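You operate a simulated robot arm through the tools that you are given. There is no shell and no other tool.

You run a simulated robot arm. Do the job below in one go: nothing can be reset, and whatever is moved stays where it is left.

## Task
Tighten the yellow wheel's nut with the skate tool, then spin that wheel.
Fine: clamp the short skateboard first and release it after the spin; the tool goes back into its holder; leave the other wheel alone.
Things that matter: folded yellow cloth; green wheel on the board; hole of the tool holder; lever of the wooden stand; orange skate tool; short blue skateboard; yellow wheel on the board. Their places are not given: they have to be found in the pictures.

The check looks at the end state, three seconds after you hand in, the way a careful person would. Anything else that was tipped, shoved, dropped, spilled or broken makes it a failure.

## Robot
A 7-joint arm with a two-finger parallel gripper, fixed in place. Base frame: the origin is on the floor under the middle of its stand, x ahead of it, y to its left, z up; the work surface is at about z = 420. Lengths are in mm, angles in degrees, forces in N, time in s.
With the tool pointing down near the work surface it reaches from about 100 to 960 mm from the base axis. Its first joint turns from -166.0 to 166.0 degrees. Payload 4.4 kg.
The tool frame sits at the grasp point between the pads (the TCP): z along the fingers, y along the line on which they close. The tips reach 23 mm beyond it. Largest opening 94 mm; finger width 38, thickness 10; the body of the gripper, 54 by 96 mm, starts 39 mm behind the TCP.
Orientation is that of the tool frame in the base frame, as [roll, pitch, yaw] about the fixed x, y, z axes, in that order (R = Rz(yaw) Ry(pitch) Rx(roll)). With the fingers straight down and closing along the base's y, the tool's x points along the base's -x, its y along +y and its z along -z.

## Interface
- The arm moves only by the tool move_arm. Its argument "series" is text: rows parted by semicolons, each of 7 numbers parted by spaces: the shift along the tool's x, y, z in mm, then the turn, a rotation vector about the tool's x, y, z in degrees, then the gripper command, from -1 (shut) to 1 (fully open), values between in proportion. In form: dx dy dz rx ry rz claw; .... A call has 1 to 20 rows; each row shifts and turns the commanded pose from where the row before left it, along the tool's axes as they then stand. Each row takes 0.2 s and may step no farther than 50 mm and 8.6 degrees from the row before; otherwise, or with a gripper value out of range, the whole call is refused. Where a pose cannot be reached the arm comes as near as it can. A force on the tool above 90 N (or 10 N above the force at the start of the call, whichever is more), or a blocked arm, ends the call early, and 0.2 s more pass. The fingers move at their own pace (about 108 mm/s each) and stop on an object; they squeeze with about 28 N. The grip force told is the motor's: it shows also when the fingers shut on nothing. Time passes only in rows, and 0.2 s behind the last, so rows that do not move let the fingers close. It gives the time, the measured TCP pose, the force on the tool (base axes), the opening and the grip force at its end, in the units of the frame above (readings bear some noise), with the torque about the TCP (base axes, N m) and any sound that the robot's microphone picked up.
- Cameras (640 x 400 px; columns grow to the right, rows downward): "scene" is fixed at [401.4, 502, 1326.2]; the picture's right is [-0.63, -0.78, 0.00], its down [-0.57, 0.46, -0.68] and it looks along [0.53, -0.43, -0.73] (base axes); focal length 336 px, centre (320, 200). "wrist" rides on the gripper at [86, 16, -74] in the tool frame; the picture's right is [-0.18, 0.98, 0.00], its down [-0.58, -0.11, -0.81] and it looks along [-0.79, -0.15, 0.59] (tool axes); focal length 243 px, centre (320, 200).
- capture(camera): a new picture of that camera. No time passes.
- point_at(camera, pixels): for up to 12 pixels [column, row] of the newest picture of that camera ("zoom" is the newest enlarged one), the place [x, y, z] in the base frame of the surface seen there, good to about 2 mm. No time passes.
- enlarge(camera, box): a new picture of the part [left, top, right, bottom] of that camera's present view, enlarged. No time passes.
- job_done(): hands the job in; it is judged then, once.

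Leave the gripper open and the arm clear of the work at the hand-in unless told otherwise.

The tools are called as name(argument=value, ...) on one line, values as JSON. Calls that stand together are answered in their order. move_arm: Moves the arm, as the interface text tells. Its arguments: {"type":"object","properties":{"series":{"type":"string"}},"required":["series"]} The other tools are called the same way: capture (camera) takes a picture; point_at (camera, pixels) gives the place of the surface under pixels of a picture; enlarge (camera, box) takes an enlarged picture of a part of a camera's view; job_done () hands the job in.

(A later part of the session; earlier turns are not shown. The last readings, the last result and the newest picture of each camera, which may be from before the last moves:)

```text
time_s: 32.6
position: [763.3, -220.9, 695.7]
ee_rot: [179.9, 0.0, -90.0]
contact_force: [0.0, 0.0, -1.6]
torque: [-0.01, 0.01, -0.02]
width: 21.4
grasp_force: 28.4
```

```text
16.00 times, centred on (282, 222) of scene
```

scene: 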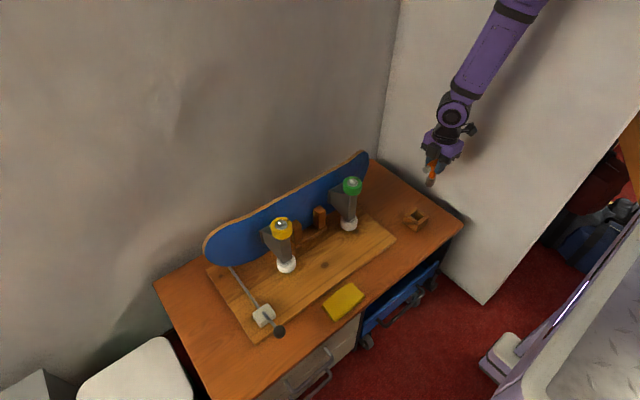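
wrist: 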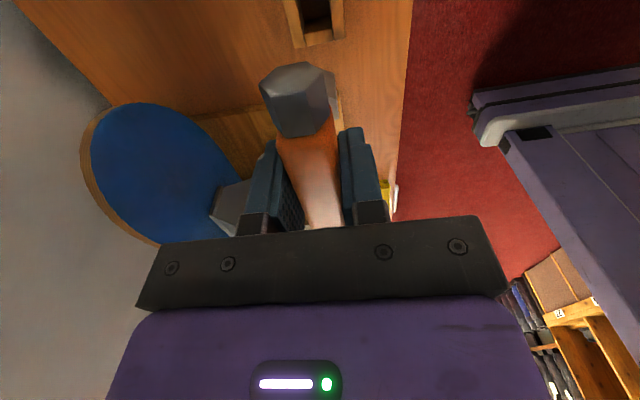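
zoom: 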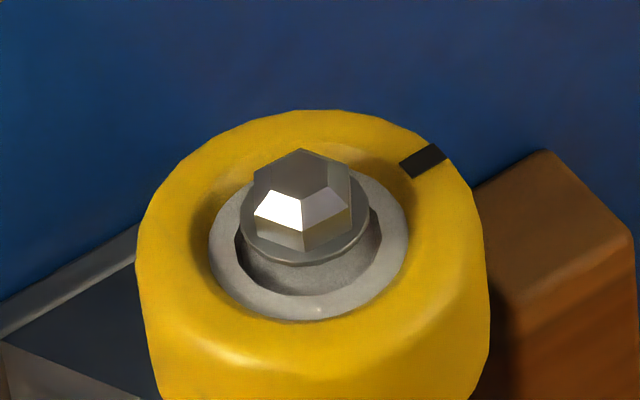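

I see the nut's hex with one corner pointing nearly toward the camera, which is about 145° in base angle (25° mod 60). I'll measure points around the nut and hub, and take a tighter look at the tool's socket to compare the corners.

point_at(camera="zoom", pixels=[[303, 165], [303, 190], [280, 210], [325, 210], [303, 240], [245, 215], [368, 215], [303, 262], [225, 250], [395, 245], [303, 305], [330, 175]])

enlarge(camera="scene", box=[422, 170, 442, 190])

```text
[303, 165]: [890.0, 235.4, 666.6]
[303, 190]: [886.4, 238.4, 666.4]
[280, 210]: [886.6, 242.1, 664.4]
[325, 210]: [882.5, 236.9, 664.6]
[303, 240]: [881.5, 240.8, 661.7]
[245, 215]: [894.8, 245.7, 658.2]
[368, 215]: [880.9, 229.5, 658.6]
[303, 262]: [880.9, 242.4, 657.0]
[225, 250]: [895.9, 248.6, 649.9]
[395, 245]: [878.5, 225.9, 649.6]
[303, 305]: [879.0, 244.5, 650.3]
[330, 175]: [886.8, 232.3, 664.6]
```

```text
16.00 times, centred on (432, 180) of scene
```

zoom: 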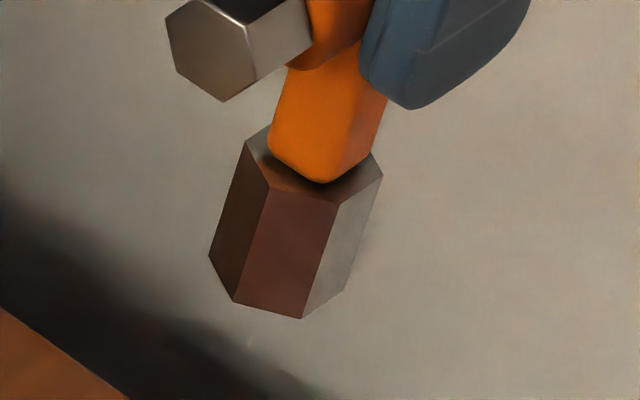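

The socket's corners lie along ±y at this yaw, which puts its hex at 30° mod 60. The nut's hex comes out near 25.6° mod 60. I'll zoom in further on the nut to refine that.

enlarge(camera="scene", box=[276, 217, 286, 226])

```text
16.00 times, centred on (281, 222) of scene
```

zoom: 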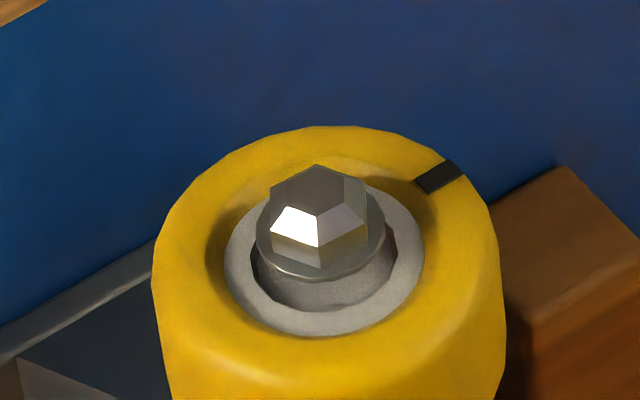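

Averaging the nut's six edges gives about 25.8° mod 60, so the tool should turn about 4.2° clockwise to yaw -94.2. I'll lift, travel along y at a safe height, move forward over the yellow wheel, turn by +4.2° about the tool axis, then compare socket and nut in the scene picture.

move_arm(series="0 0 -48 0 0 0 -1; 0 0 -48 0 0 0 -1; -46 0 0 0 0 0 -1; -46 0 0 0 0 0 -1; -46 0 0 0 0 0 -1; -46 0 0 0 0 0 -1; -46 0 0 0 0 0 -1; -46 0 0 0 0 0 -1; -46 0 0 0 0 0 -1; -46 0 0 0 0 0 -1; -46 0 0 0 0 0 -1; -46 0 0 0 0 0 -1; 0 -40 0 0 0 0 -1; 0 -40 0 0 0 0 -1; 0 -43 0 0 0 0 -1; 0 0 0 0 0 4.2 -1; 0 0 0 0 0 0 -1; 0 0 0 0 0 0 -1")

capture(camera="scene")

capture(camera="wrist")

```text
time_s: 36.4
position: [888.0, 240.9, 787.0]
ee_rot: [180.0, 0.1, -94.2]
contact_force: [0.0, 0.3, -1.6]
torque: [0.0, -0.01, -0.01]
width: 21.8
grasp_force: 27.7
```

```text
taken
```

scene: 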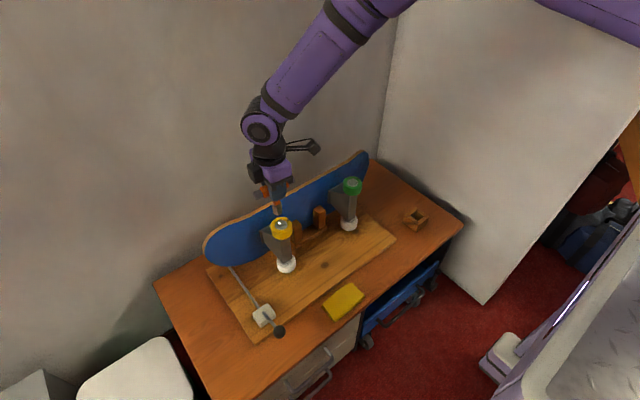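

```text
taken
```

wrist: 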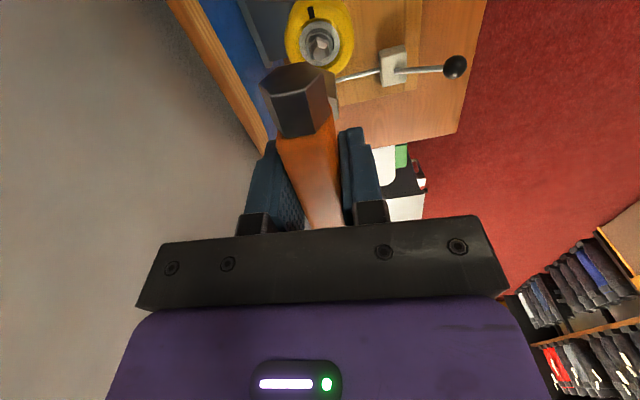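

I'm above the yellow wheel. I'll enlarge both views, with the tool's foot above the nut in scene and the nut in wrist.

enlarge(camera="wrist", box=[280, 0, 360, 80])

point_at(camera="zoom", pixels=[[320, 220], [320, 200], [300, 200], [340, 200]])

enlarge(camera="scene", box=[262, 195, 302, 235])

```text
5.00 times, centred on (320, 40) of wrist
```

zoom: 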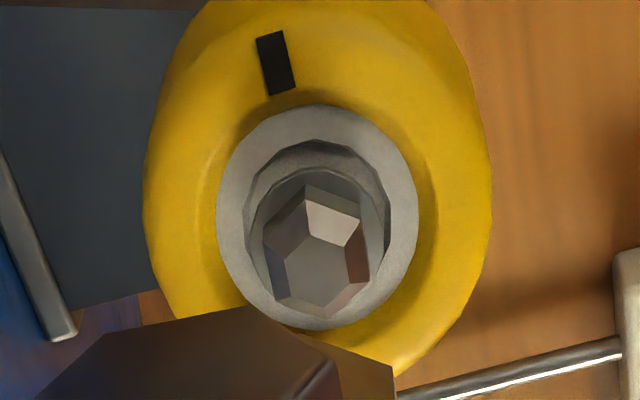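

```text
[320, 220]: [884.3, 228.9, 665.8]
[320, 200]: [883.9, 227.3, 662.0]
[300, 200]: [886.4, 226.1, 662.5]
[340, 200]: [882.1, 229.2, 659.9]
```

```text
10.00 times, centred on (282, 215) of scene
```

zoom: 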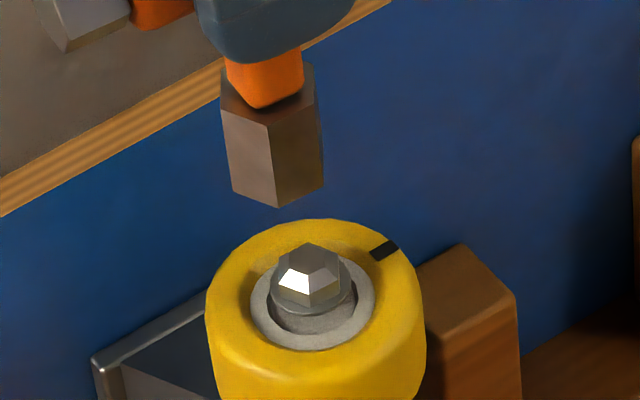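

The hex orientation of the socket matches the nut's well. Now I'll measure the socket's foot in this scene zoom.

point_at(camera="zoom", pixels=[[277, 204], [235, 190], [319, 182], [273, 135], [225, 110], [315, 105], [270, 85], [277, 170], [308, 262], [311, 300]])

enlarge(camera="wrist", box=[280, 0, 360, 80])

point_at(camera="zoom", pixels=[[317, 272], [305, 240], [343, 249], [350, 285], [322, 305], [287, 297], [285, 262], [300, 120], [320, 140], [228, 210], [408, 215], [345, 322]])

```text
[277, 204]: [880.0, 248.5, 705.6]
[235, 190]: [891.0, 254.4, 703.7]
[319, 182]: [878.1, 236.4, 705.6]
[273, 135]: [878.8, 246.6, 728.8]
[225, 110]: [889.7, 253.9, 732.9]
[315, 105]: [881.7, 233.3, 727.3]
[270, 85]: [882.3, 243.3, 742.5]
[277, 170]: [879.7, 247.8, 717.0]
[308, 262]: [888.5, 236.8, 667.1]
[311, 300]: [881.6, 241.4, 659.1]
```

```text
5.00 times, centred on (320, 40) of wrist
```

zoom: 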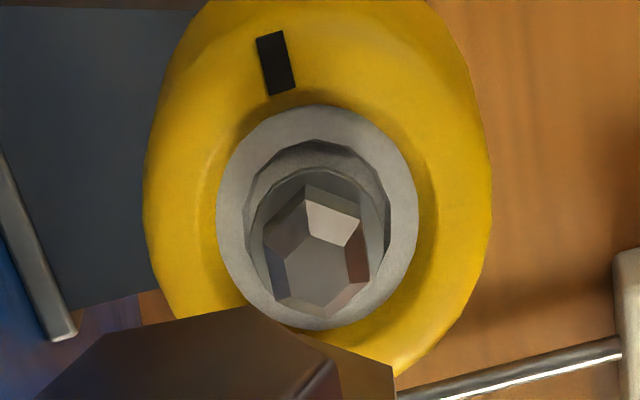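

```text
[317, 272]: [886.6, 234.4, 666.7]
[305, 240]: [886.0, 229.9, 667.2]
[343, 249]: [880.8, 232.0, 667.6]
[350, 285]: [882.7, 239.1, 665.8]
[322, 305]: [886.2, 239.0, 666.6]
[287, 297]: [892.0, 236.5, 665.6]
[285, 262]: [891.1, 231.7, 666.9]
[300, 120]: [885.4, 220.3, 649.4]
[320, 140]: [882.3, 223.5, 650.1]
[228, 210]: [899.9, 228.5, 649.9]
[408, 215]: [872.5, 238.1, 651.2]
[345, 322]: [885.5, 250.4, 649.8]
```

Measured in the same picture, the tool's axis is at about (890, 241.7) and the nut's at (888.9, 237). The wrist measurement agrees: the tool must move about (-1.3, -4.6). I'll shift by that and lower 30 mm so the foot is just above the nut, then measure again.

move_arm(series="4.7 1 0 0 0 0 -1; 0 0 15 0 0 0 -1; 0 0 15 0 0 0 -1; 0 0 0 0 0 0 -1; 0 0 0 0 0 0 -1")

enlarge(camera="scene", box=[262, 200, 302, 240])

enlarge(camera="wrist", box=[260, 0, 380, 75])

```text
time_s: 37.6
position: [887.3, 234.3, 760.0]
ee_rot: [180.0, 0.1, -94.2]
contact_force: [0.7, 0.1, -1.1]
torque: [0.0, -0.01, 0.0]
width: 21.5
grasp_force: 28.3
```

```text
10.00 times, centred on (282, 220) of scene
```

zoom: 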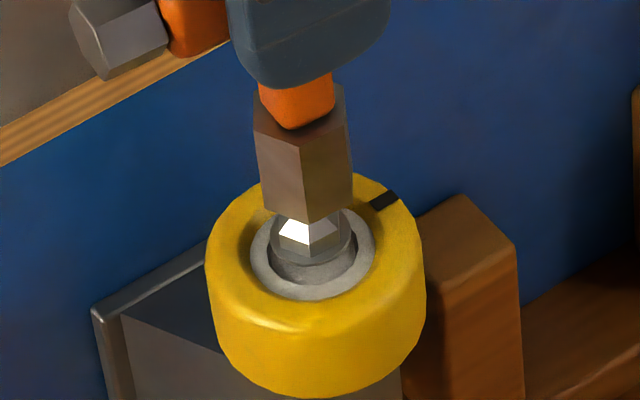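

```text
5.33 times, centred on (320, 38) of wrist
```

zoom: 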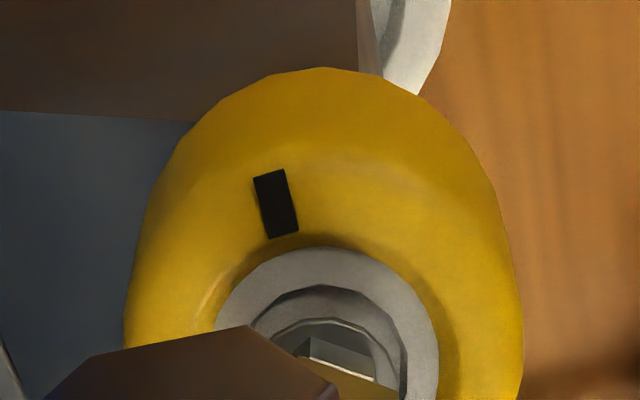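

I'll measure the socket's lower corners and the nut in this scene zoom again.

enlarge(camera="scene", box=[271, 212, 291, 224.5])

point_at(camera="zoom", pixels=[[320, 200]])

```text
16.00 times, centred on (281, 218) of scene
```

zoom: 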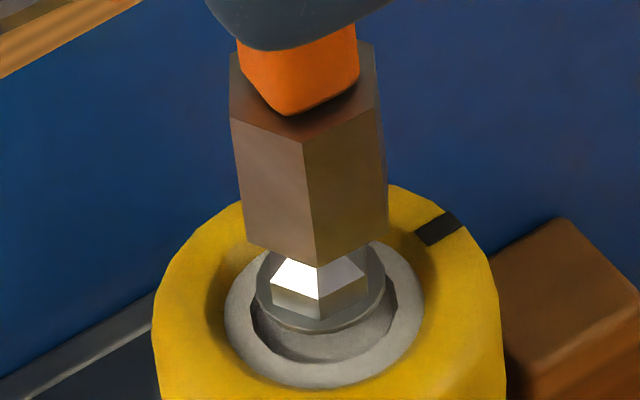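

```text
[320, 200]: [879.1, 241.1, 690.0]
```

Working it out in the image, the socket sits about 1.2 mm too far right and 1.7 mm too far back. That's a needed shift of about (-0.6, +2.0), matching the earlier target TCP of (886.7, 236.3). I'll make that shift.

move_arm(series="-1.95 0.75 0 0 0 0 -1; 0 0 0 0 0 0 -1; 0 0 0 0 0 0 -1")

enlarge(camera="scene", box=[271, 212, 291, 224.5])

```text
time_s: 38.4
position: [887.1, 237.9, 759.6]
ee_rot: [-179.9, 0.1, -94.2]
contact_force: [-0.1, -0.3, -2.7]
torque: [0.01, -0.04, -0.01]
width: 21.5
grasp_force: 28.0
```

```text
16.00 times, centred on (281, 218) of scene
```

zoom: 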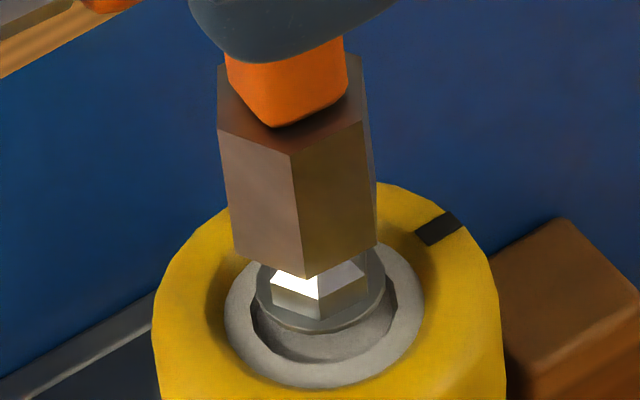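

Now it needs about (-0.7, -1.0). I'll shift and start lowering in small steps, watching the force.

move_arm(series="1.05 0.65 0 0 0 0 -1; 0 0 0 0 0 0 -1; 0 0 3 0 0 0 -1; 0 0 3 0 0 0 -1; 0 0 0 0 0 0 -1")

enlarge(camera="scene", box=[271, 212, 291, 224.5])

```text
time_s: 39.6
position: [885.3, 236.6, 753.2]
ee_rot: [179.9, 0.1, -94.2]
contact_force: [0.2, 0.0, -1.1]
torque: [0.01, 0.03, 0.0]
width: 21.6
grasp_force: 28.0
```

```text
16.00 times, centred on (281, 218) of scene
```

zoom: 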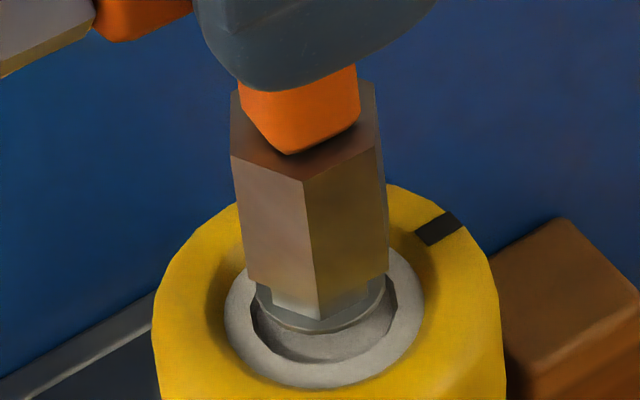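

The socket looks close to coaxial now. I'll lower in 2 mm steps and watch for contact.

move_arm(series="0 0 2 0 0 0 -1; 0 0 2 0 0 0 -1; 0 0 1 0 0 0 -1; 0 0 0 0 0 0 -1")

enlarge(camera="scene", box=[271, 212, 291, 224.5])

```text
time_s: 40.6
position: [886.4, 237.9, 750.1]
ee_rot: [180.0, 0.1, -94.3]
contact_force: [1.5, -3.5, 4.9]
torque: [-0.37, -0.14, 0.0]
width: 21.4
grasp_force: 27.6
```

```text
16.00 times, centred on (281, 218) of scene
```

zoom: 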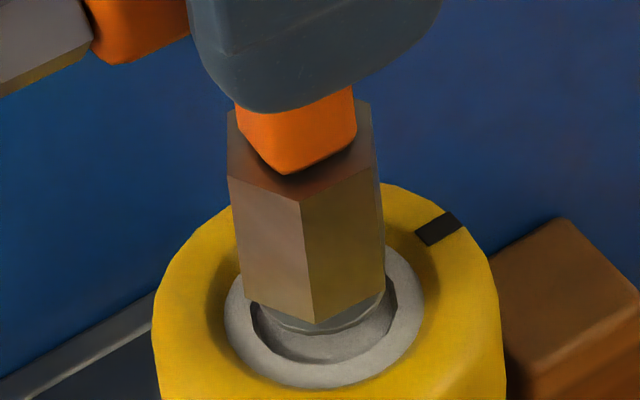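

First contact: 5 N up, with the nut pushing the tool sideways toward -y (-3.5 N) and slightly +x. I'll yield that way by about 1 mm and lower a little more.

move_arm(series="1 -0.4 0 0 0 0 -1; 0 0 1.5 0 0 0 -1; 0 0 1.5 0 0 0 -1; 0 0 0 0 0 0 -1")

enlarge(camera="scene", box=[271, 212, 291, 224.5])

```text
time_s: 41.6
position: [886.8, 236.5, 746.2]
ee_rot: [179.9, 0.1, -94.2]
contact_force: [3.7, -0.3, -0.5]
torque: [-0.09, -0.28, 0.0]
width: 21.6
grasp_force: 27.9
```

```text
16.00 times, centred on (281, 218) of scene
```

zoom: 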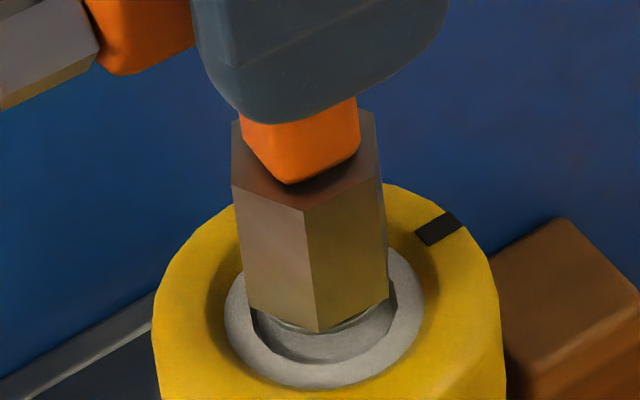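

It's sliding onto the nut: z 746 with no vertical force and a 3.7 N side force in +x. I'll yield 0.5 mm in +x and go lower.

move_arm(series="0 -0.5 1.5 0 0 0 -1; 0 0 1.5 0 0 0 -1; 0 0 1.5 0 0 0 -1; 0 0 0 0 0 0 -1")

enlarge(camera="scene", box=[271, 212, 291, 224.5])

```text
time_s: 42.6
position: [887.4, 235.6, 742.0]
ee_rot: [-179.9, 0.1, -94.3]
contact_force: [-3.5, -2.5, 19.0]
torque: [-0.18, 0.13, -0.02]
width: 21.9
grasp_force: 28.4
```

```text
16.00 times, centred on (281, 218) of scene
```

zoom: 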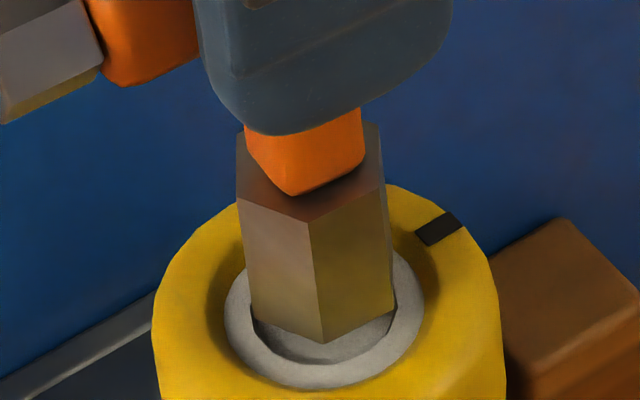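

Fz is 19 N at TCP z=742 with the foot at about 658.5, so the socket is seated on the nut's flange. I'll ease the push slightly, then turn clockwise seen from above (+rz) in steps, shifting a little so the nut's axis stays the centre, and watch the torque.

move_arm(series="0 0 -1 0 0 0 -1; 0 -0.12 0 0 0 4 -1; 0 -0.24 0 0 0 8 -1; 0 -0.24 0 0 0 8 -1; 0 0 0 0 0 0 -1")

enlarge(camera="scene", box=[262, 200, 302, 240])

```text
time_s: 43.8
position: [888.3, 236.0, 742.4]
ee_rot: [180.0, 0.1, -114.3]
contact_force: [6.5, 4.8, 2.3]
torque: [0.42, -0.41, 0.0]
width: 21.9
grasp_force: 28.0
```

```text
10.00 times, centred on (282, 220) of scene
```

zoom: 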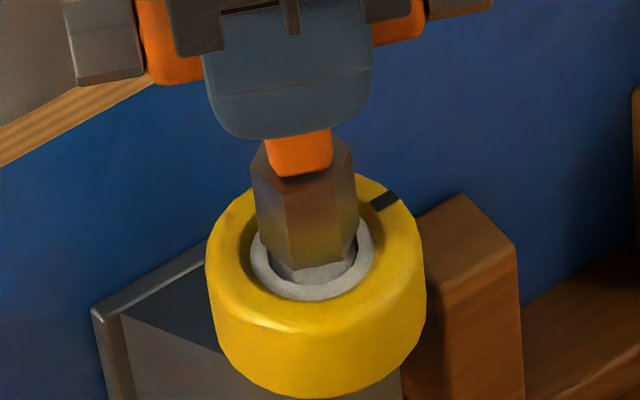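

The socket turned 20° with almost no torque, so the nut is running freely. I'll yield to the side force and keep turning, adding a slight downward feed.

move_arm(series="-0.6 -0.4 0.5 0 0 0 -1; 0 -0.24 0.1 0 0 8 -1; 0 -0.24 0.1 0 0 8 -1; 0 -0.24 0.1 0 0 8 -1; 0 -0.24 0.1 0 0 8 -1; 0 0 0 0 0 0 -1")

enlarge(camera="scene", box=[262, 200, 302, 240])

```text
time_s: 45.2
position: [888.2, 235.5, 741.4]
ee_rot: [-180.0, 0.0, -146.3]
contact_force: [-4.6, -3.8, 7.3]
torque: [-0.27, 0.3, 0.0]
width: 21.5
grasp_force: 27.9
```

```text
10.00 times, centred on (282, 220) of scene
```

zoom: 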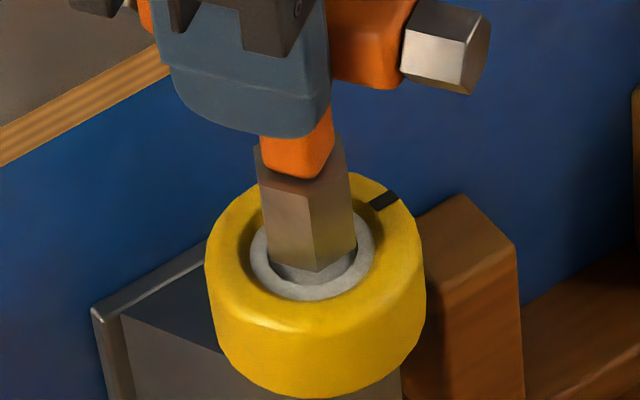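

Yaw is -146 and there's still no torque. I'll keep turning clockwise in steps.

move_arm(series="0.5 0 0.1 0 0 0 -1; 0 -0.24 0.1 0 0 8 -1; 0 -0.24 0.1 0 0 8 -1; 0 -0.24 0.1 0 0 8 -1; 0 -0.24 0.1 0 0 8 -1; 0 -0.24 0.1 0 0 8 -1; 0 0 0 0 0 0 -1")

```text
time_s: 46.8
position: [887.9, 234.0, 741.5]
ee_rot: [180.0, 0.1, 173.7]
contact_force: [7.0, 0.3, -1.4]
torque: [0.05, -0.53, 0.02]
width: 21.5
grasp_force: 28.4
```

Turned 92° so far with torque still near zero. I'll feed down a bit and keep turning.

move_arm(series="-0.7 0 1 0 0 0 -1; 0 -0.24 0.1 0 0 8 -1; 0 -0.24 0.1 0 0 8 -1; 0 -0.24 0.1 0 0 8 -1; 0 -0.24 0.1 0 0 8 -1; 0 -0.24 0.1 0 0 8 -1; 0 0 0 0 0 0 -1")

enlarge(camera="scene", box=[262, 200, 302, 240])

```text
time_s: 48.4
position: [889.5, 233.2, 740.0]
ee_rot: [179.9, 0.0, 133.7]
contact_force: [-0.4, 1.9, 8.4]
torque: [0.05, 0.04, -0.02]
width: 21.6
grasp_force: 28.1
```

```text
10.00 times, centred on (282, 220) of scene
```

zoom: 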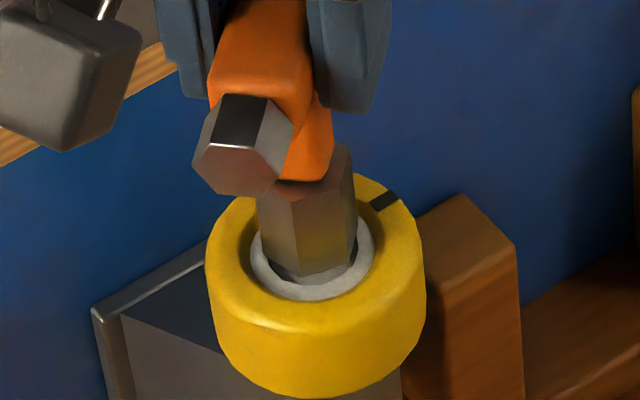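

132° turned, and the foot has gone about 2 mm lower, so the nut is running down. I'll keep going.

move_arm(series="0 -0.24 0.1 0 0 8 -1; 0 -0.24 0.1 0 0 8 -1; 0 -0.24 0.1 0 0 8 -1; 0 -0.24 0.1 0 0 8 -1; 0 -0.24 0.1 0 0 8 -1; 0 0 0 0 0 0 -1")

```text
time_s: 49.8
position: [888.1, 232.7, 738.4]
ee_rot: [-180.0, -0.1, 93.8]
contact_force: [0.0, 1.0, 7.1]
torque: [0.11, 0.13, 0.97]
width: 41.2
grasp_force: 28.2
```

The opening rose to 41 mm and the torque about z is now 0.97 N·m. The nut has come up tight and the bar twisted between the pads. I'll check the picture before doing anything else.

enlarge(camera="scene", box=[257, 185, 307, 240])

capture(camera="wrist")

```text
7.27 times, centred on (282, 212) of scene
```

zoom: 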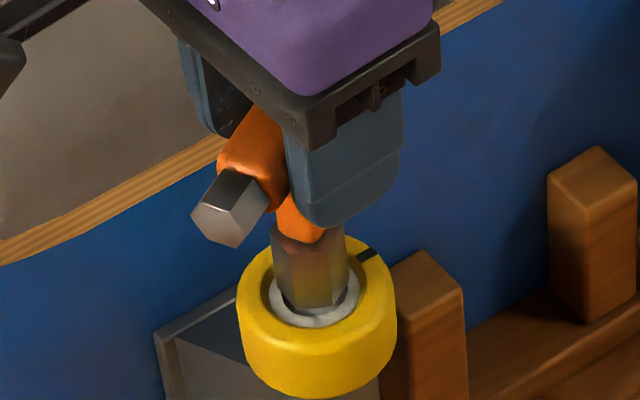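

```text
taken
```

wrist: 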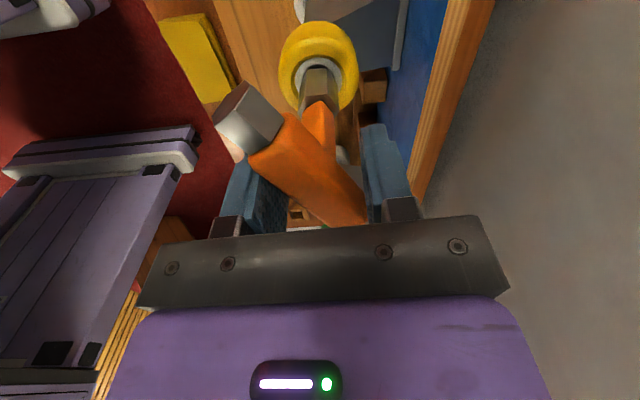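

The bar is twisted about 35° between the pads. I'll turn the gripper back counter-clockwise step by step so the pads lie flat on the bar again; while it does so the pads keep pressing clockwise.

move_arm(series="0 0.24 0 0 0 -8 -1; 0 0.24 0 0 0 -8 -1; 0 0.24 0 0 0 -8 -1; 0 0 0 0 0 0 -1")

```text
time_s: 50.8
position: [889.0, 232.6, 739.4]
ee_rot: [179.9, 0.2, 117.9]
contact_force: [-2.3, 0.3, 3.4]
torque: [0.0, 0.14, 0.99]
width: 21.6
grasp_force: 27.7
```

The pads lie flat again (21.6 mm) at yaw 118 and the nut still holds 0.99 N·m. I'll try another few degrees clockwise to see whether the nut is really at its end.

move_arm(series="0 -0.1 0.1 0 0 3 -1; 0 -0.1 0.1 0 0 3 -1; 0 0 0 0 0 0 -1")

enlarge(camera="scene", box=[262, 200, 302, 240])

```text
time_s: 51.6
position: [888.8, 233.2, 739.9]
ee_rot: [179.9, 0.1, 111.8]
contact_force: [-0.6, -5.9, 11.6]
torque: [-0.34, -0.07, 1.01]
width: 25.0
grasp_force: 28.1
```

```text
10.00 times, centred on (282, 220) of scene
```

zoom: 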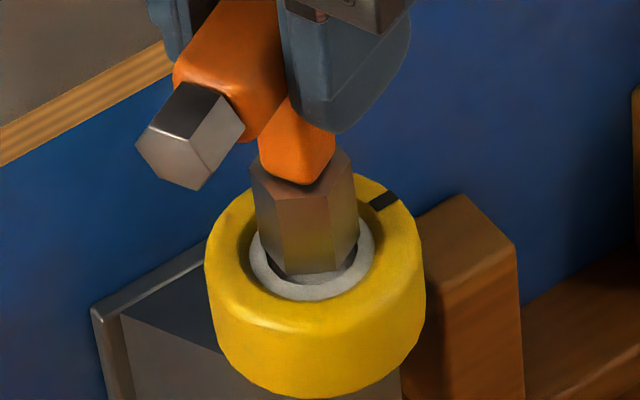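

The pads opened to 25 mm while the torque stayed at 1.0 N·m, so the nut no longer turns: it's tight. The wheel's black mark hasn't moved. I'll now ease back counter-clockwise in small steps until the torque is nearly gone, without turning the nut back.

move_arm(series="0 0.1 0 0 0 -3 -1; 0 0.1 0 0 0 -3 -1; 0 0.03 0 0 0 -1 -1; 0 0 0 0 0 0 -1")

```text
time_s: 52.6
position: [888.4, 233.8, 740.6]
ee_rot: [179.9, -0.1, 118.9]
contact_force: [-4.0, 3.5, 10.4]
torque: [0.35, 0.25, 0.81]
width: 21.7
grasp_force: 28.0
```

Torque is down to 0.81 N·m. Two more degrees back.

move_arm(series="0 0.03 0 0 0 -1 -1; 0 0.03 0 0 0 -1 -1; 0 0 0 0 0 0 -1")

```text
time_s: 53.4
position: [888.8, 233.2, 739.1]
ee_rot: [179.9, -0.1, 120.9]
contact_force: [-4.7, 6.4, 13.1]
torque: [0.54, 0.4, 0.77]
width: 21.6
grasp_force: 28.0
```

Still 0.77 N·m. Two more degrees back.

move_arm(series="0 0.03 0 0 0 -1 -1; 0 0.03 0 0 0 -1 -1; 0 0 0 0 0 0 -1")

```text
time_s: 54.2
position: [887.8, 233.1, 738.8]
ee_rot: [179.9, 0.1, 122.9]
contact_force: [-3.2, 6.4, 14.5]
torque: [0.46, 0.28, 0.76]
width: 21.7
grasp_force: 28.0
```

The torque stays near 0.76 while the bar follows the gripper back. The stop is springy. I'll keep easing back in 2° steps until the torque is gone.

move_arm(series="0 0.06 0 0 0 -2 -1; 0 0 0 0 0 0 -1")

move_arm(series="0 0.06 0 0 0 -2 -1; 0 0 0 0 0 0 -1")

enlarge(camera="scene", box=[262, 200, 302, 240])

```text
time_s: 54.8
position: [888.8, 233.6, 740.6]
ee_rot: [179.9, 0.0, 124.9]
contact_force: [-1.3, 8.7, 11.9]
torque: [0.62, 0.17, 0.6]
width: 21.8
grasp_force: 28.2
```

```text
time_s: 55.4
position: [888.8, 233.3, 738.9]
ee_rot: [179.9, 0.0, 126.8]
contact_force: [-2.5, 7.8, 14.0]
torque: [0.48, 0.24, 0.46]
width: 21.5
grasp_force: 28.1
```

```text
10.00 times, centred on (282, 220) of scene
```

zoom: 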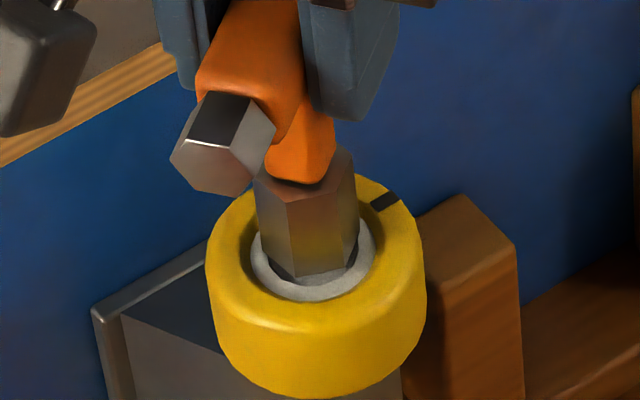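

The torque falls steadily (0.76, 0.60, 0.46) and should vanish near yaw 133, where the nut first came up tight. Easing back 4° more.

move_arm(series="0 0.06 0 0 0 -2 -1; 0 0.06 0 0 0 -2 -1; 0 0 0 0 0 0 -1")

```text
time_s: 56.2
position: [889.1, 233.1, 739.2]
ee_rot: [-180.0, -0.1, 130.9]
contact_force: [-7.2, 10.1, 11.6]
torque: [0.69, 0.54, 0.07]
width: 21.5
grasp_force: 27.7
```

Torque is down to 0.07 N·m. I'll yield to the side force and lift the socket straight off the nut.

move_arm(series="1.4 0.2 0 0 0 0 -1; 0 0 -2 0 0 0 -1; 0 0 -4 0 0 0 -1; 0 0 -6 0 0 0 -1; 0 0 -10 0 0 0 -1; 0 0 -15 0 0 0 -1; 0 0 -20 0 0 0 -1; 0 0 0 0 0 0 -1")

enlarge(camera="scene", box=[257, 185, 307, 240])

enlarge(camera="scene", box=[271, 216, 291, 228.5])

```text
time_s: 58.0
position: [887.5, 234.8, 795.1]
ee_rot: [180.0, -0.1, 130.8]
contact_force: [0.0, -0.5, -0.7]
torque: [0.02, 0.04, -0.01]
width: 21.7
grasp_force: 27.7
```

```text
7.27 times, centred on (282, 212) of scene
```

zoom: 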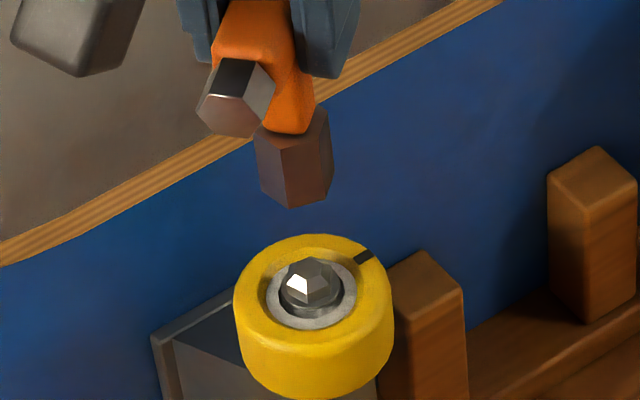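

```text
16.00 times, centred on (281, 222) of scene
```

zoom: 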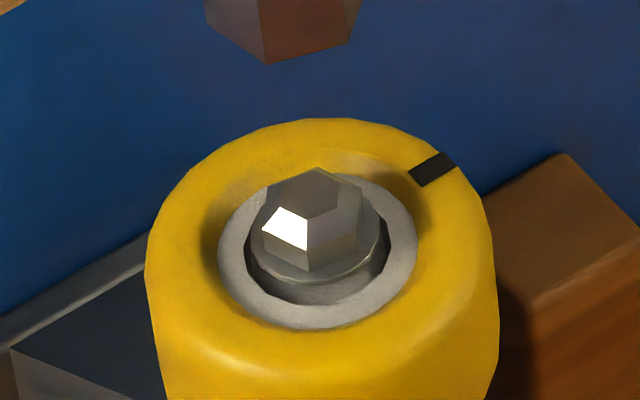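

The nut has turned about 135° clockwise (its hex is now near 10.5° mod 60), sits lower, and came against a firm end at 1 N·m. The wheel's mark didn't rotate. Next is returning the tool: I'll back away from the wheel at this height, then unwind the gripper to yaw -90, the way the tool stood in its holder.

move_arm(series="21.8 -25.2 0 0 0 0 -1; 21.8 -25.2 0 0 0 0 -1; 21.8 -25.2 0 0 0 0 -1; 0 0 0 0 0 -8.19 -1; 0 0 0 0 0 -8.19 -1; 0 0 0 0 0 -8.19 -1; 0 0 0 0 0 -8.19 -1; 0 0 0 0 0 -8.19 -1; 0 0 0 0 0 -8.19 -1; 0 0 0 0 0 -8.19 -1; 0 0 0 0 0 -8.19 -1; 0 0 0 0 0 -8.19 -1; 0 0 0 0 0 -8.19 -1; 0 0 0 0 0 -8.19 -1; 0 0 0 0 0 -8.19 -1; 0 0 0 0 0 -8.19 -1; 0 0 0 0 0 -8.19 -1; 0 0 0 0 0 -8.19 -1; 0 0 0 0 0 -8.19 -1; 0 0 0 0 0 -8.19 -1")

```text
time_s: 62.2
position: [788.8, 234.7, 794.6]
ee_rot: [-180.0, 0.1, -89.8]
contact_force: [0.0, 0.0, -0.9]
torque: [0.02, 0.01, -0.01]
width: 21.6
grasp_force: 28.1
```

Yaw is -89.8 again. I'll travel back along -y to above the holder at this height and come down to about z=600.

move_arm(series="45.4 2.1 0 0 0 0 -1; 45.4 2.1 0 0 0 0 -1; 45.4 2.1 0 0 0 0 -1; 45.4 2.1 0 0 0 0 -1; 45.4 2.1 0 0 0 0 -1; 45.4 2.1 0 0 0 0 -1; 45.4 2.1 0 0 0 0 -1; 45.4 2.1 0 0 0 0 -1; 45.4 2.1 0 0 0 0 -1; 45.4 2.1 0 0 0 0 -1; 0 0 45 0 0 0 -1; 0 0 45 0 0 0 -1; 0 0 45 0 0 0 -1; 0 0 45 0 0 0 -1; 0 0 15 0 0 0 -1; 0 0 0 0 0 0 -1; 0 0 0 0 0 0 -1")

enlarge(camera="scene", box=[398, 188, 438, 228])

capture(camera="wrist")

```text
time_s: 65.8
position: [767.2, -215.8, 601.9]
ee_rot: [-179.9, 0.1, -89.9]
contact_force: [0.1, -0.7, -1.2]
torque: [0.0, 0.01, -0.02]
width: 21.5
grasp_force: 28.3
```

```text
10.00 times, centred on (418, 208) of scene
```

zoom: 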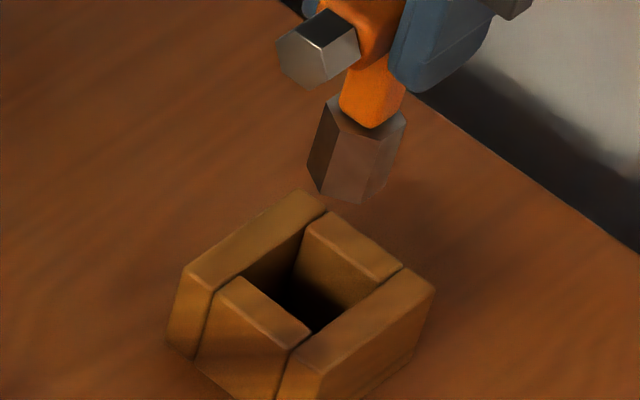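

```text
taken
```

wrist: 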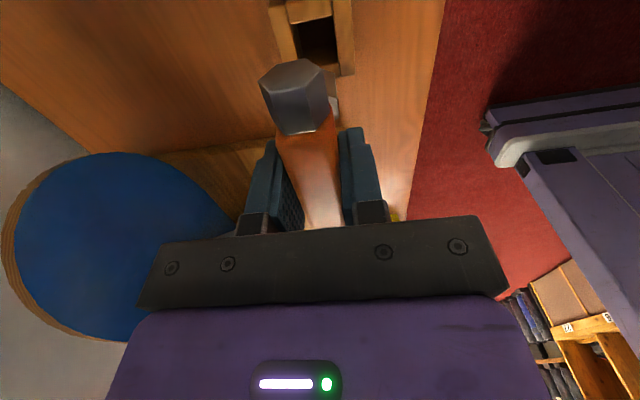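

I'll measure the hole's top corners and the tool's foot in this view.

point_at(camera="zoom", pixels=[[240, 272], [300, 226], [380, 284], [312, 340], [275, 302], [345, 313], [340, 257], [270, 248], [362, 200], [319, 185], [385, 180], [310, 165]])

```text
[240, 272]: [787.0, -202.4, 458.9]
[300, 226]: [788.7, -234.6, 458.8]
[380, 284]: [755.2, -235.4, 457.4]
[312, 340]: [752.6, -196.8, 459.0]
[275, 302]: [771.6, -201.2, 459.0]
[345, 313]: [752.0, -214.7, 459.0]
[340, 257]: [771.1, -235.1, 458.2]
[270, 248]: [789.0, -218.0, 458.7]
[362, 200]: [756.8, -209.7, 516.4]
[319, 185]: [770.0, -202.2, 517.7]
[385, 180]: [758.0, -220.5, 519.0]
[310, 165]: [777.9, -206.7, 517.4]
```

Hole centre is near (770.5, -218) and the tool's foot is near (768.4, -214.5). I'll cross-check the hole with the wrist view.

enlarge(camera="wrist", box=[260, 0, 380, 75])

point_at(camera="zoom", pixels=[[150, 110], [200, 200], [400, 150], [420, 250], [300, 100], [310, 90], [385, 320], [360, 370], [330, 120], [210, 140]])

```text
5.33 times, centred on (320, 38) of wrist
```

zoom: 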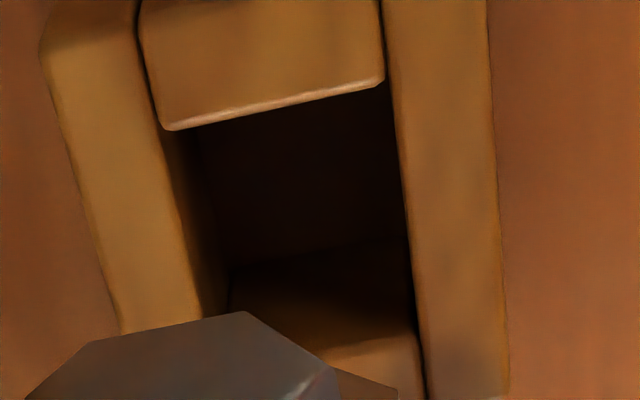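

```text
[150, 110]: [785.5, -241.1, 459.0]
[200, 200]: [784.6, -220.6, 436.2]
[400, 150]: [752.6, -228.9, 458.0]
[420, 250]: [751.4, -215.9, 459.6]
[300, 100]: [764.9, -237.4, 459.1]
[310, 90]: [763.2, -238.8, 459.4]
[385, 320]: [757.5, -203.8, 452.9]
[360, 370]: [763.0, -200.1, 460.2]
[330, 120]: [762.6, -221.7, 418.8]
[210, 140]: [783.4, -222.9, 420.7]
```

Both views put the hole at about x 753–785.5 and y -236.5 to -203, so its centre is near (769.7, -219). The socket has about 4 mm to spare on each side. I'll move (+1, -4) and lower to just above the rim, then check.

move_arm(series="4 -1 0 0 0 0 -1; 0 0 20 0 0 0 -1; 0 0 20 0 0 0 -1; 0 0 10 0 0 0 -1; 0 0 0 0 0 0 -1; 0 0 0 0 0 0 -1")

enlarge(camera="scene", box=[398, 190, 438, 230])

```text
time_s: 67.2
position: [768.5, -221.2, 550.2]
ee_rot: [180.0, 0.1, -89.9]
contact_force: [0.2, 0.2, -1.4]
torque: [-0.01, 0.0, -0.03]
width: 21.5
grasp_force: 28.3
```

```text
10.00 times, centred on (418, 210) of scene
```

zoom: 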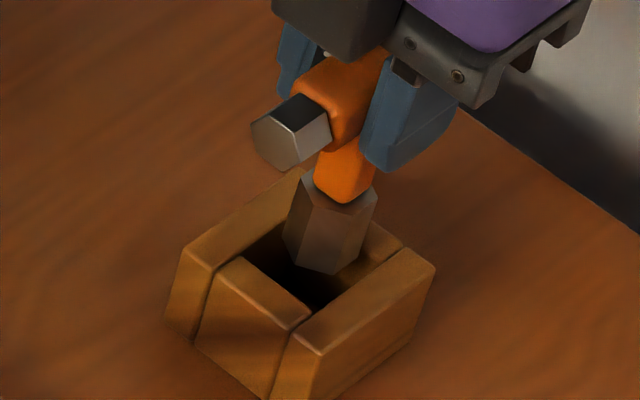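

I'll measure the foot's lower corners against the hole again.

point_at(camera="zoom", pixels=[[332, 270], [297, 261], [355, 252], [285, 243], [312, 267]])

```text
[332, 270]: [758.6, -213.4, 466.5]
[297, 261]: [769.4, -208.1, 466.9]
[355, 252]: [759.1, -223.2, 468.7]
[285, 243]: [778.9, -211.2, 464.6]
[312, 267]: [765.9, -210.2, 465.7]
```

The foot is at about (769.2, -218.7), centred over the hole. Lowering it in.

move_arm(series="0 0 10 0 0 0 -1; 0 0 10 0 0 0 -1; 0 0 10 0 0 0 -1; 0 0 8 0 0 0 -1; 0 0 4 0 0 0 -1; 0 0 0 0 0 0 -1")

enlarge(camera="scene", box=[398, 190, 438, 230])

```text
time_s: 68.6
position: [771.4, -221.8, 508.2]
ee_rot: [180.0, 0.1, -89.9]
contact_force: [0.3, -0.5, -0.9]
torque: [0.03, -0.01, -0.01]
width: 21.5
grasp_force: 27.7
```

```text
10.00 times, centred on (418, 210) of scene
```

zoom: 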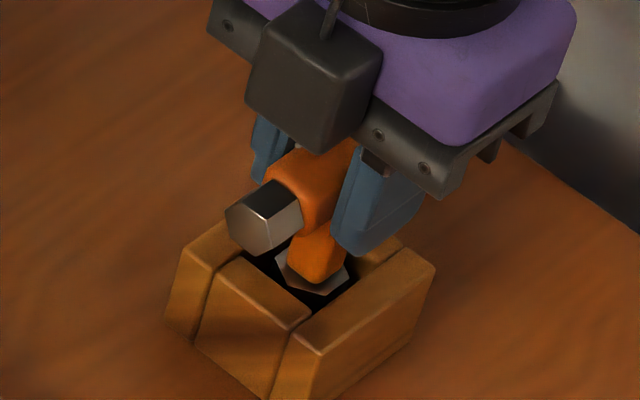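

The foot is inside the hole, with x drifted about 2 mm high. I'll correct -1.5 in x and lower gently until it rests.

move_arm(series="0 1.5 0 0 0 0 -1; 0 0 2 0 0 0 -1; 0 0 1.5 0 0 0 -1; 0 0 1.5 0 0 0 -1; 0 0 0 0 0 0 -1")

```text
time_s: 69.8
position: [768.1, -223.1, 504.8]
ee_rot: [-179.9, 0.1, -89.9]
contact_force: [-2.9, 9.3, 17.0]
torque: [0.43, 0.19, -0.04]
width: 21.8
grasp_force: 27.7
```

It rests on the bottom (17 N), with a small sideways push in +y. I'll ease up 1.5 mm and yield 1.5 mm in +y, then open.

move_arm(series="-1.5 0 -1.5 0 0 0 -1; 0 0 0 0 0 0 -1")

```text
time_s: 70.4
position: [767.6, -222.4, 505.7]
ee_rot: [-179.9, 0.0, -90.0]
contact_force: [-0.4, -0.3, -1.4]
torque: [-0.03, -0.03, 0.04]
width: 21.5
grasp_force: 27.7
```

Forces are near zero now, and the tool stands at its own height. I'll open the fingers and look before leaving.

move_arm(series="0 0 0 0 0 0 -0.4; 0 0 0 0 0 0 -0.2; 0 0 0 0 0 0 0.2; 0 0 0 0 0 0 0.6; 0 0 0 0 0 0 1; 0 0 0 0 0 0 1")

enlarge(camera="scene", box=[398, 190, 438, 230])

capture(camera="wrist")

```text
time_s: 71.8
position: [767.3, -222.6, 506.2]
ee_rot: [-180.0, 0.1, -90.0]
contact_force: [-1.0, -0.4, 0.2]
torque: [-0.01, 0.02, 0.01]
width: 94.2
grasp_force: 0.0
```

```text
10.00 times, centred on (418, 210) of scene
```

zoom: 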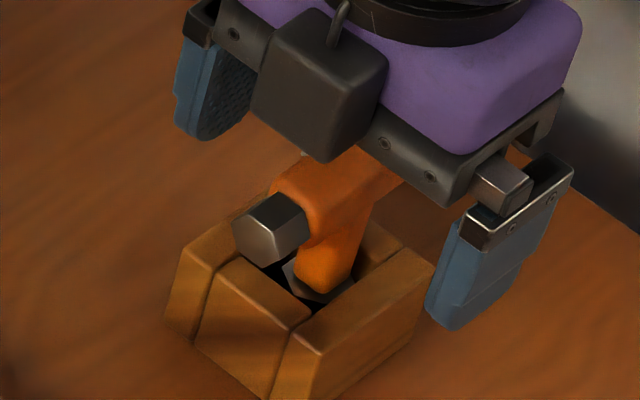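

```text
taken
```

wrist: 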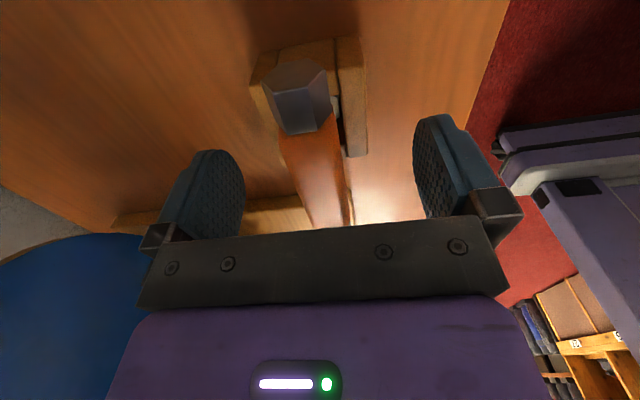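

The tool stands in its holder by itself. I'll rise straight up with the fingers open.

move_arm(series="0 0 -15 0 0 0 1; 0 0 -30 0 0 0 1; 0 0 -45 0 0 0 1; 0 0 -45 0 0 0 1; 0 0 -45 0 0 0 1; 0 0 -45 0 0 0 1; 0 0 -45 0 0 0 1; 0 0 0 0 0 0 1")

capture(camera="scene")

enlarge(camera="scene", box=[395, 190, 445, 232])

enlarge(camera="scene", box=[190, 140, 390, 265])

```text
time_s: 73.6
position: [769.2, -221.2, 775.8]
ee_rot: [179.9, 0.1, -89.9]
contact_force: [0.8, 0.1, -0.2]
torque: [-0.02, -0.01, -0.01]
width: 94.2
grasp_force: 0.1
```

```text
taken
```

scene: 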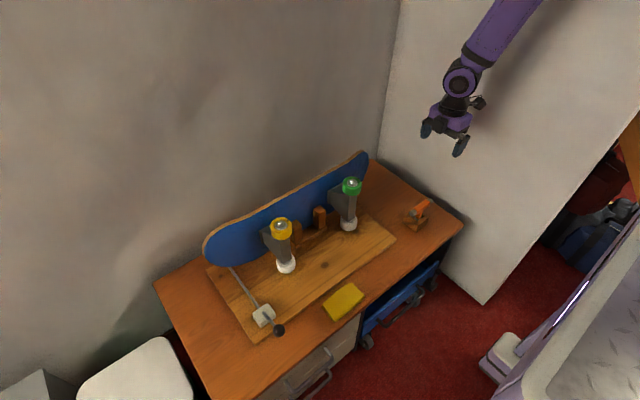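

```text
9.52 times, centred on (420, 211) of scene
```

zoom: 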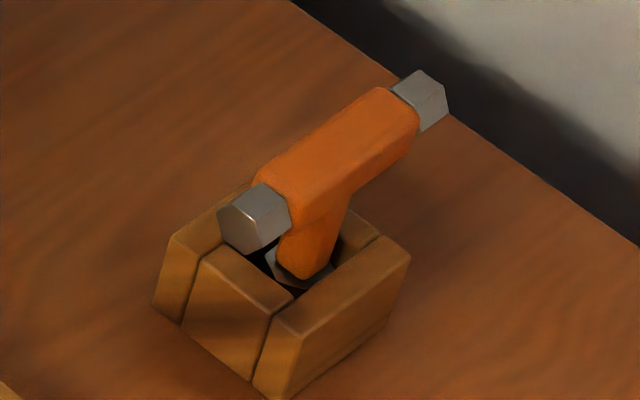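

```text
3.20 times, centred on (290, 202) of scene
```

zoom: 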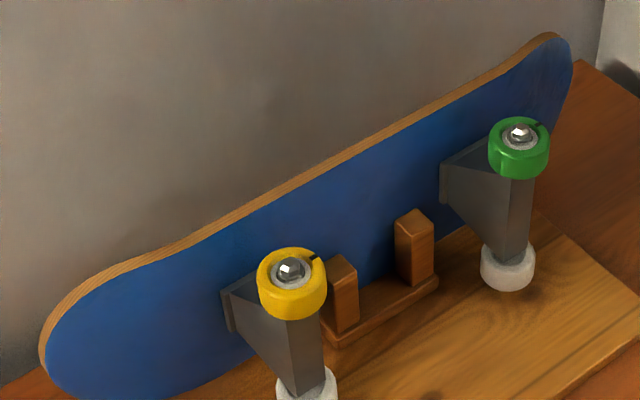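

The tool is back and upright in its holder. Next is the wheel: I'll measure its rim, radius and bottom edge for a clean tangential flick with shut fingers.

enlarge(camera="scene", box=[262, 207, 302, 247])

point_at(camera="zoom", pixels=[[300, 325], [300, 300], [300, 270], [230, 290], [390, 270], [215, 230], [415, 215], [310, 255], [300, 330], [300, 345], [250, 330], [330, 345]])

```text
10.00 times, centred on (282, 227) of scene
```

zoom: 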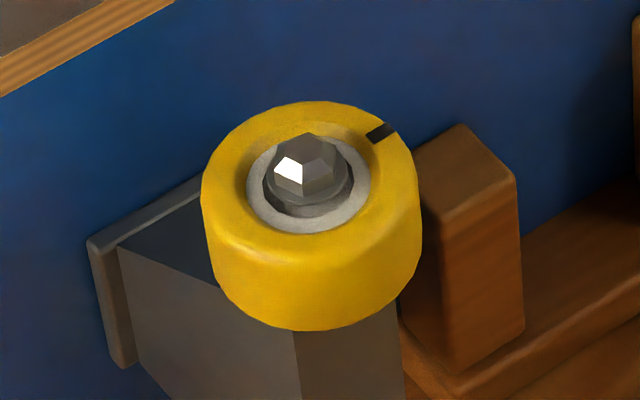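

```text
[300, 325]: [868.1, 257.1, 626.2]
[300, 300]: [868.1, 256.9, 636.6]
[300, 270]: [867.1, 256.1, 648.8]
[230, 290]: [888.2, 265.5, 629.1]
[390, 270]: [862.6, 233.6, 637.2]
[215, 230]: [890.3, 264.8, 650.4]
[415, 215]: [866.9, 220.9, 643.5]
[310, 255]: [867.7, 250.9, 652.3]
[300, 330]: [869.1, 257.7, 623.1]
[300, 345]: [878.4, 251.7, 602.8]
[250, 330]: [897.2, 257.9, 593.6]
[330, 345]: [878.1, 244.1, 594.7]
```

The wheel's axis is near (889.5, 237), radius about 28, z from 624 to 653, so its front is at x about 861. I'll shut the fingers, go to in front of the wheel, and lower so the tips are at z about 630, still 50 mm short of the rim.

move_arm(series="-45.8 -3.1 0 0 0 0 -1; -45.8 -3.1 0 0 0 0 -1; -45.8 -3.1 0 0 0 0 -1; -45.8 -3.1 0 0 0 0 -1; -45.8 -3.1 0 0 0 0 -1; -45.8 -3.1 0 0 0 0 -1; -45.8 -3.1 0 0 0 0 -1; -45.8 -3.1 0 0 0 0 -1; -45.8 -3.1 0 0 0 0 -1; -45.8 -3.1 0 0 0 0 -1; 0 0 40 0 0 0 -1; 0 0 40 0 0 0 -1; 0 0 42 0 0 0 -1; 0 0 0 0 0 0 -1; 0 0 0 0 0 0 -1")

enlarge(camera="scene", box=[220, 190, 340, 280])

```text
time_s: 76.8
position: [791.8, 240.3, 653.1]
ee_rot: [180.0, 0.1, -90.0]
contact_force: [0.1, -1.0, -0.4]
torque: [-0.03, 0.02, 0.01]
width: 0.0
grasp_force: 27.8
```

```text
4.44 times, centred on (280, 235) of scene
```

zoom: 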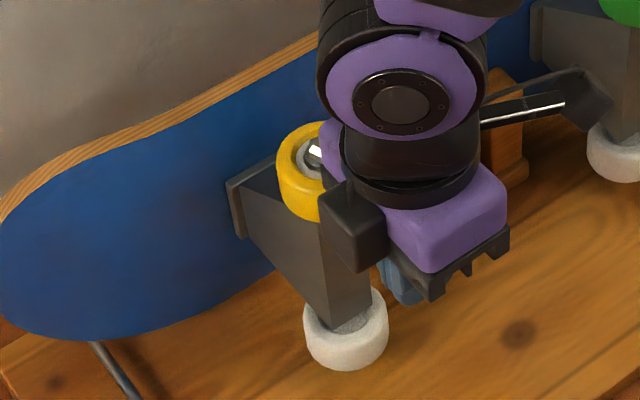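

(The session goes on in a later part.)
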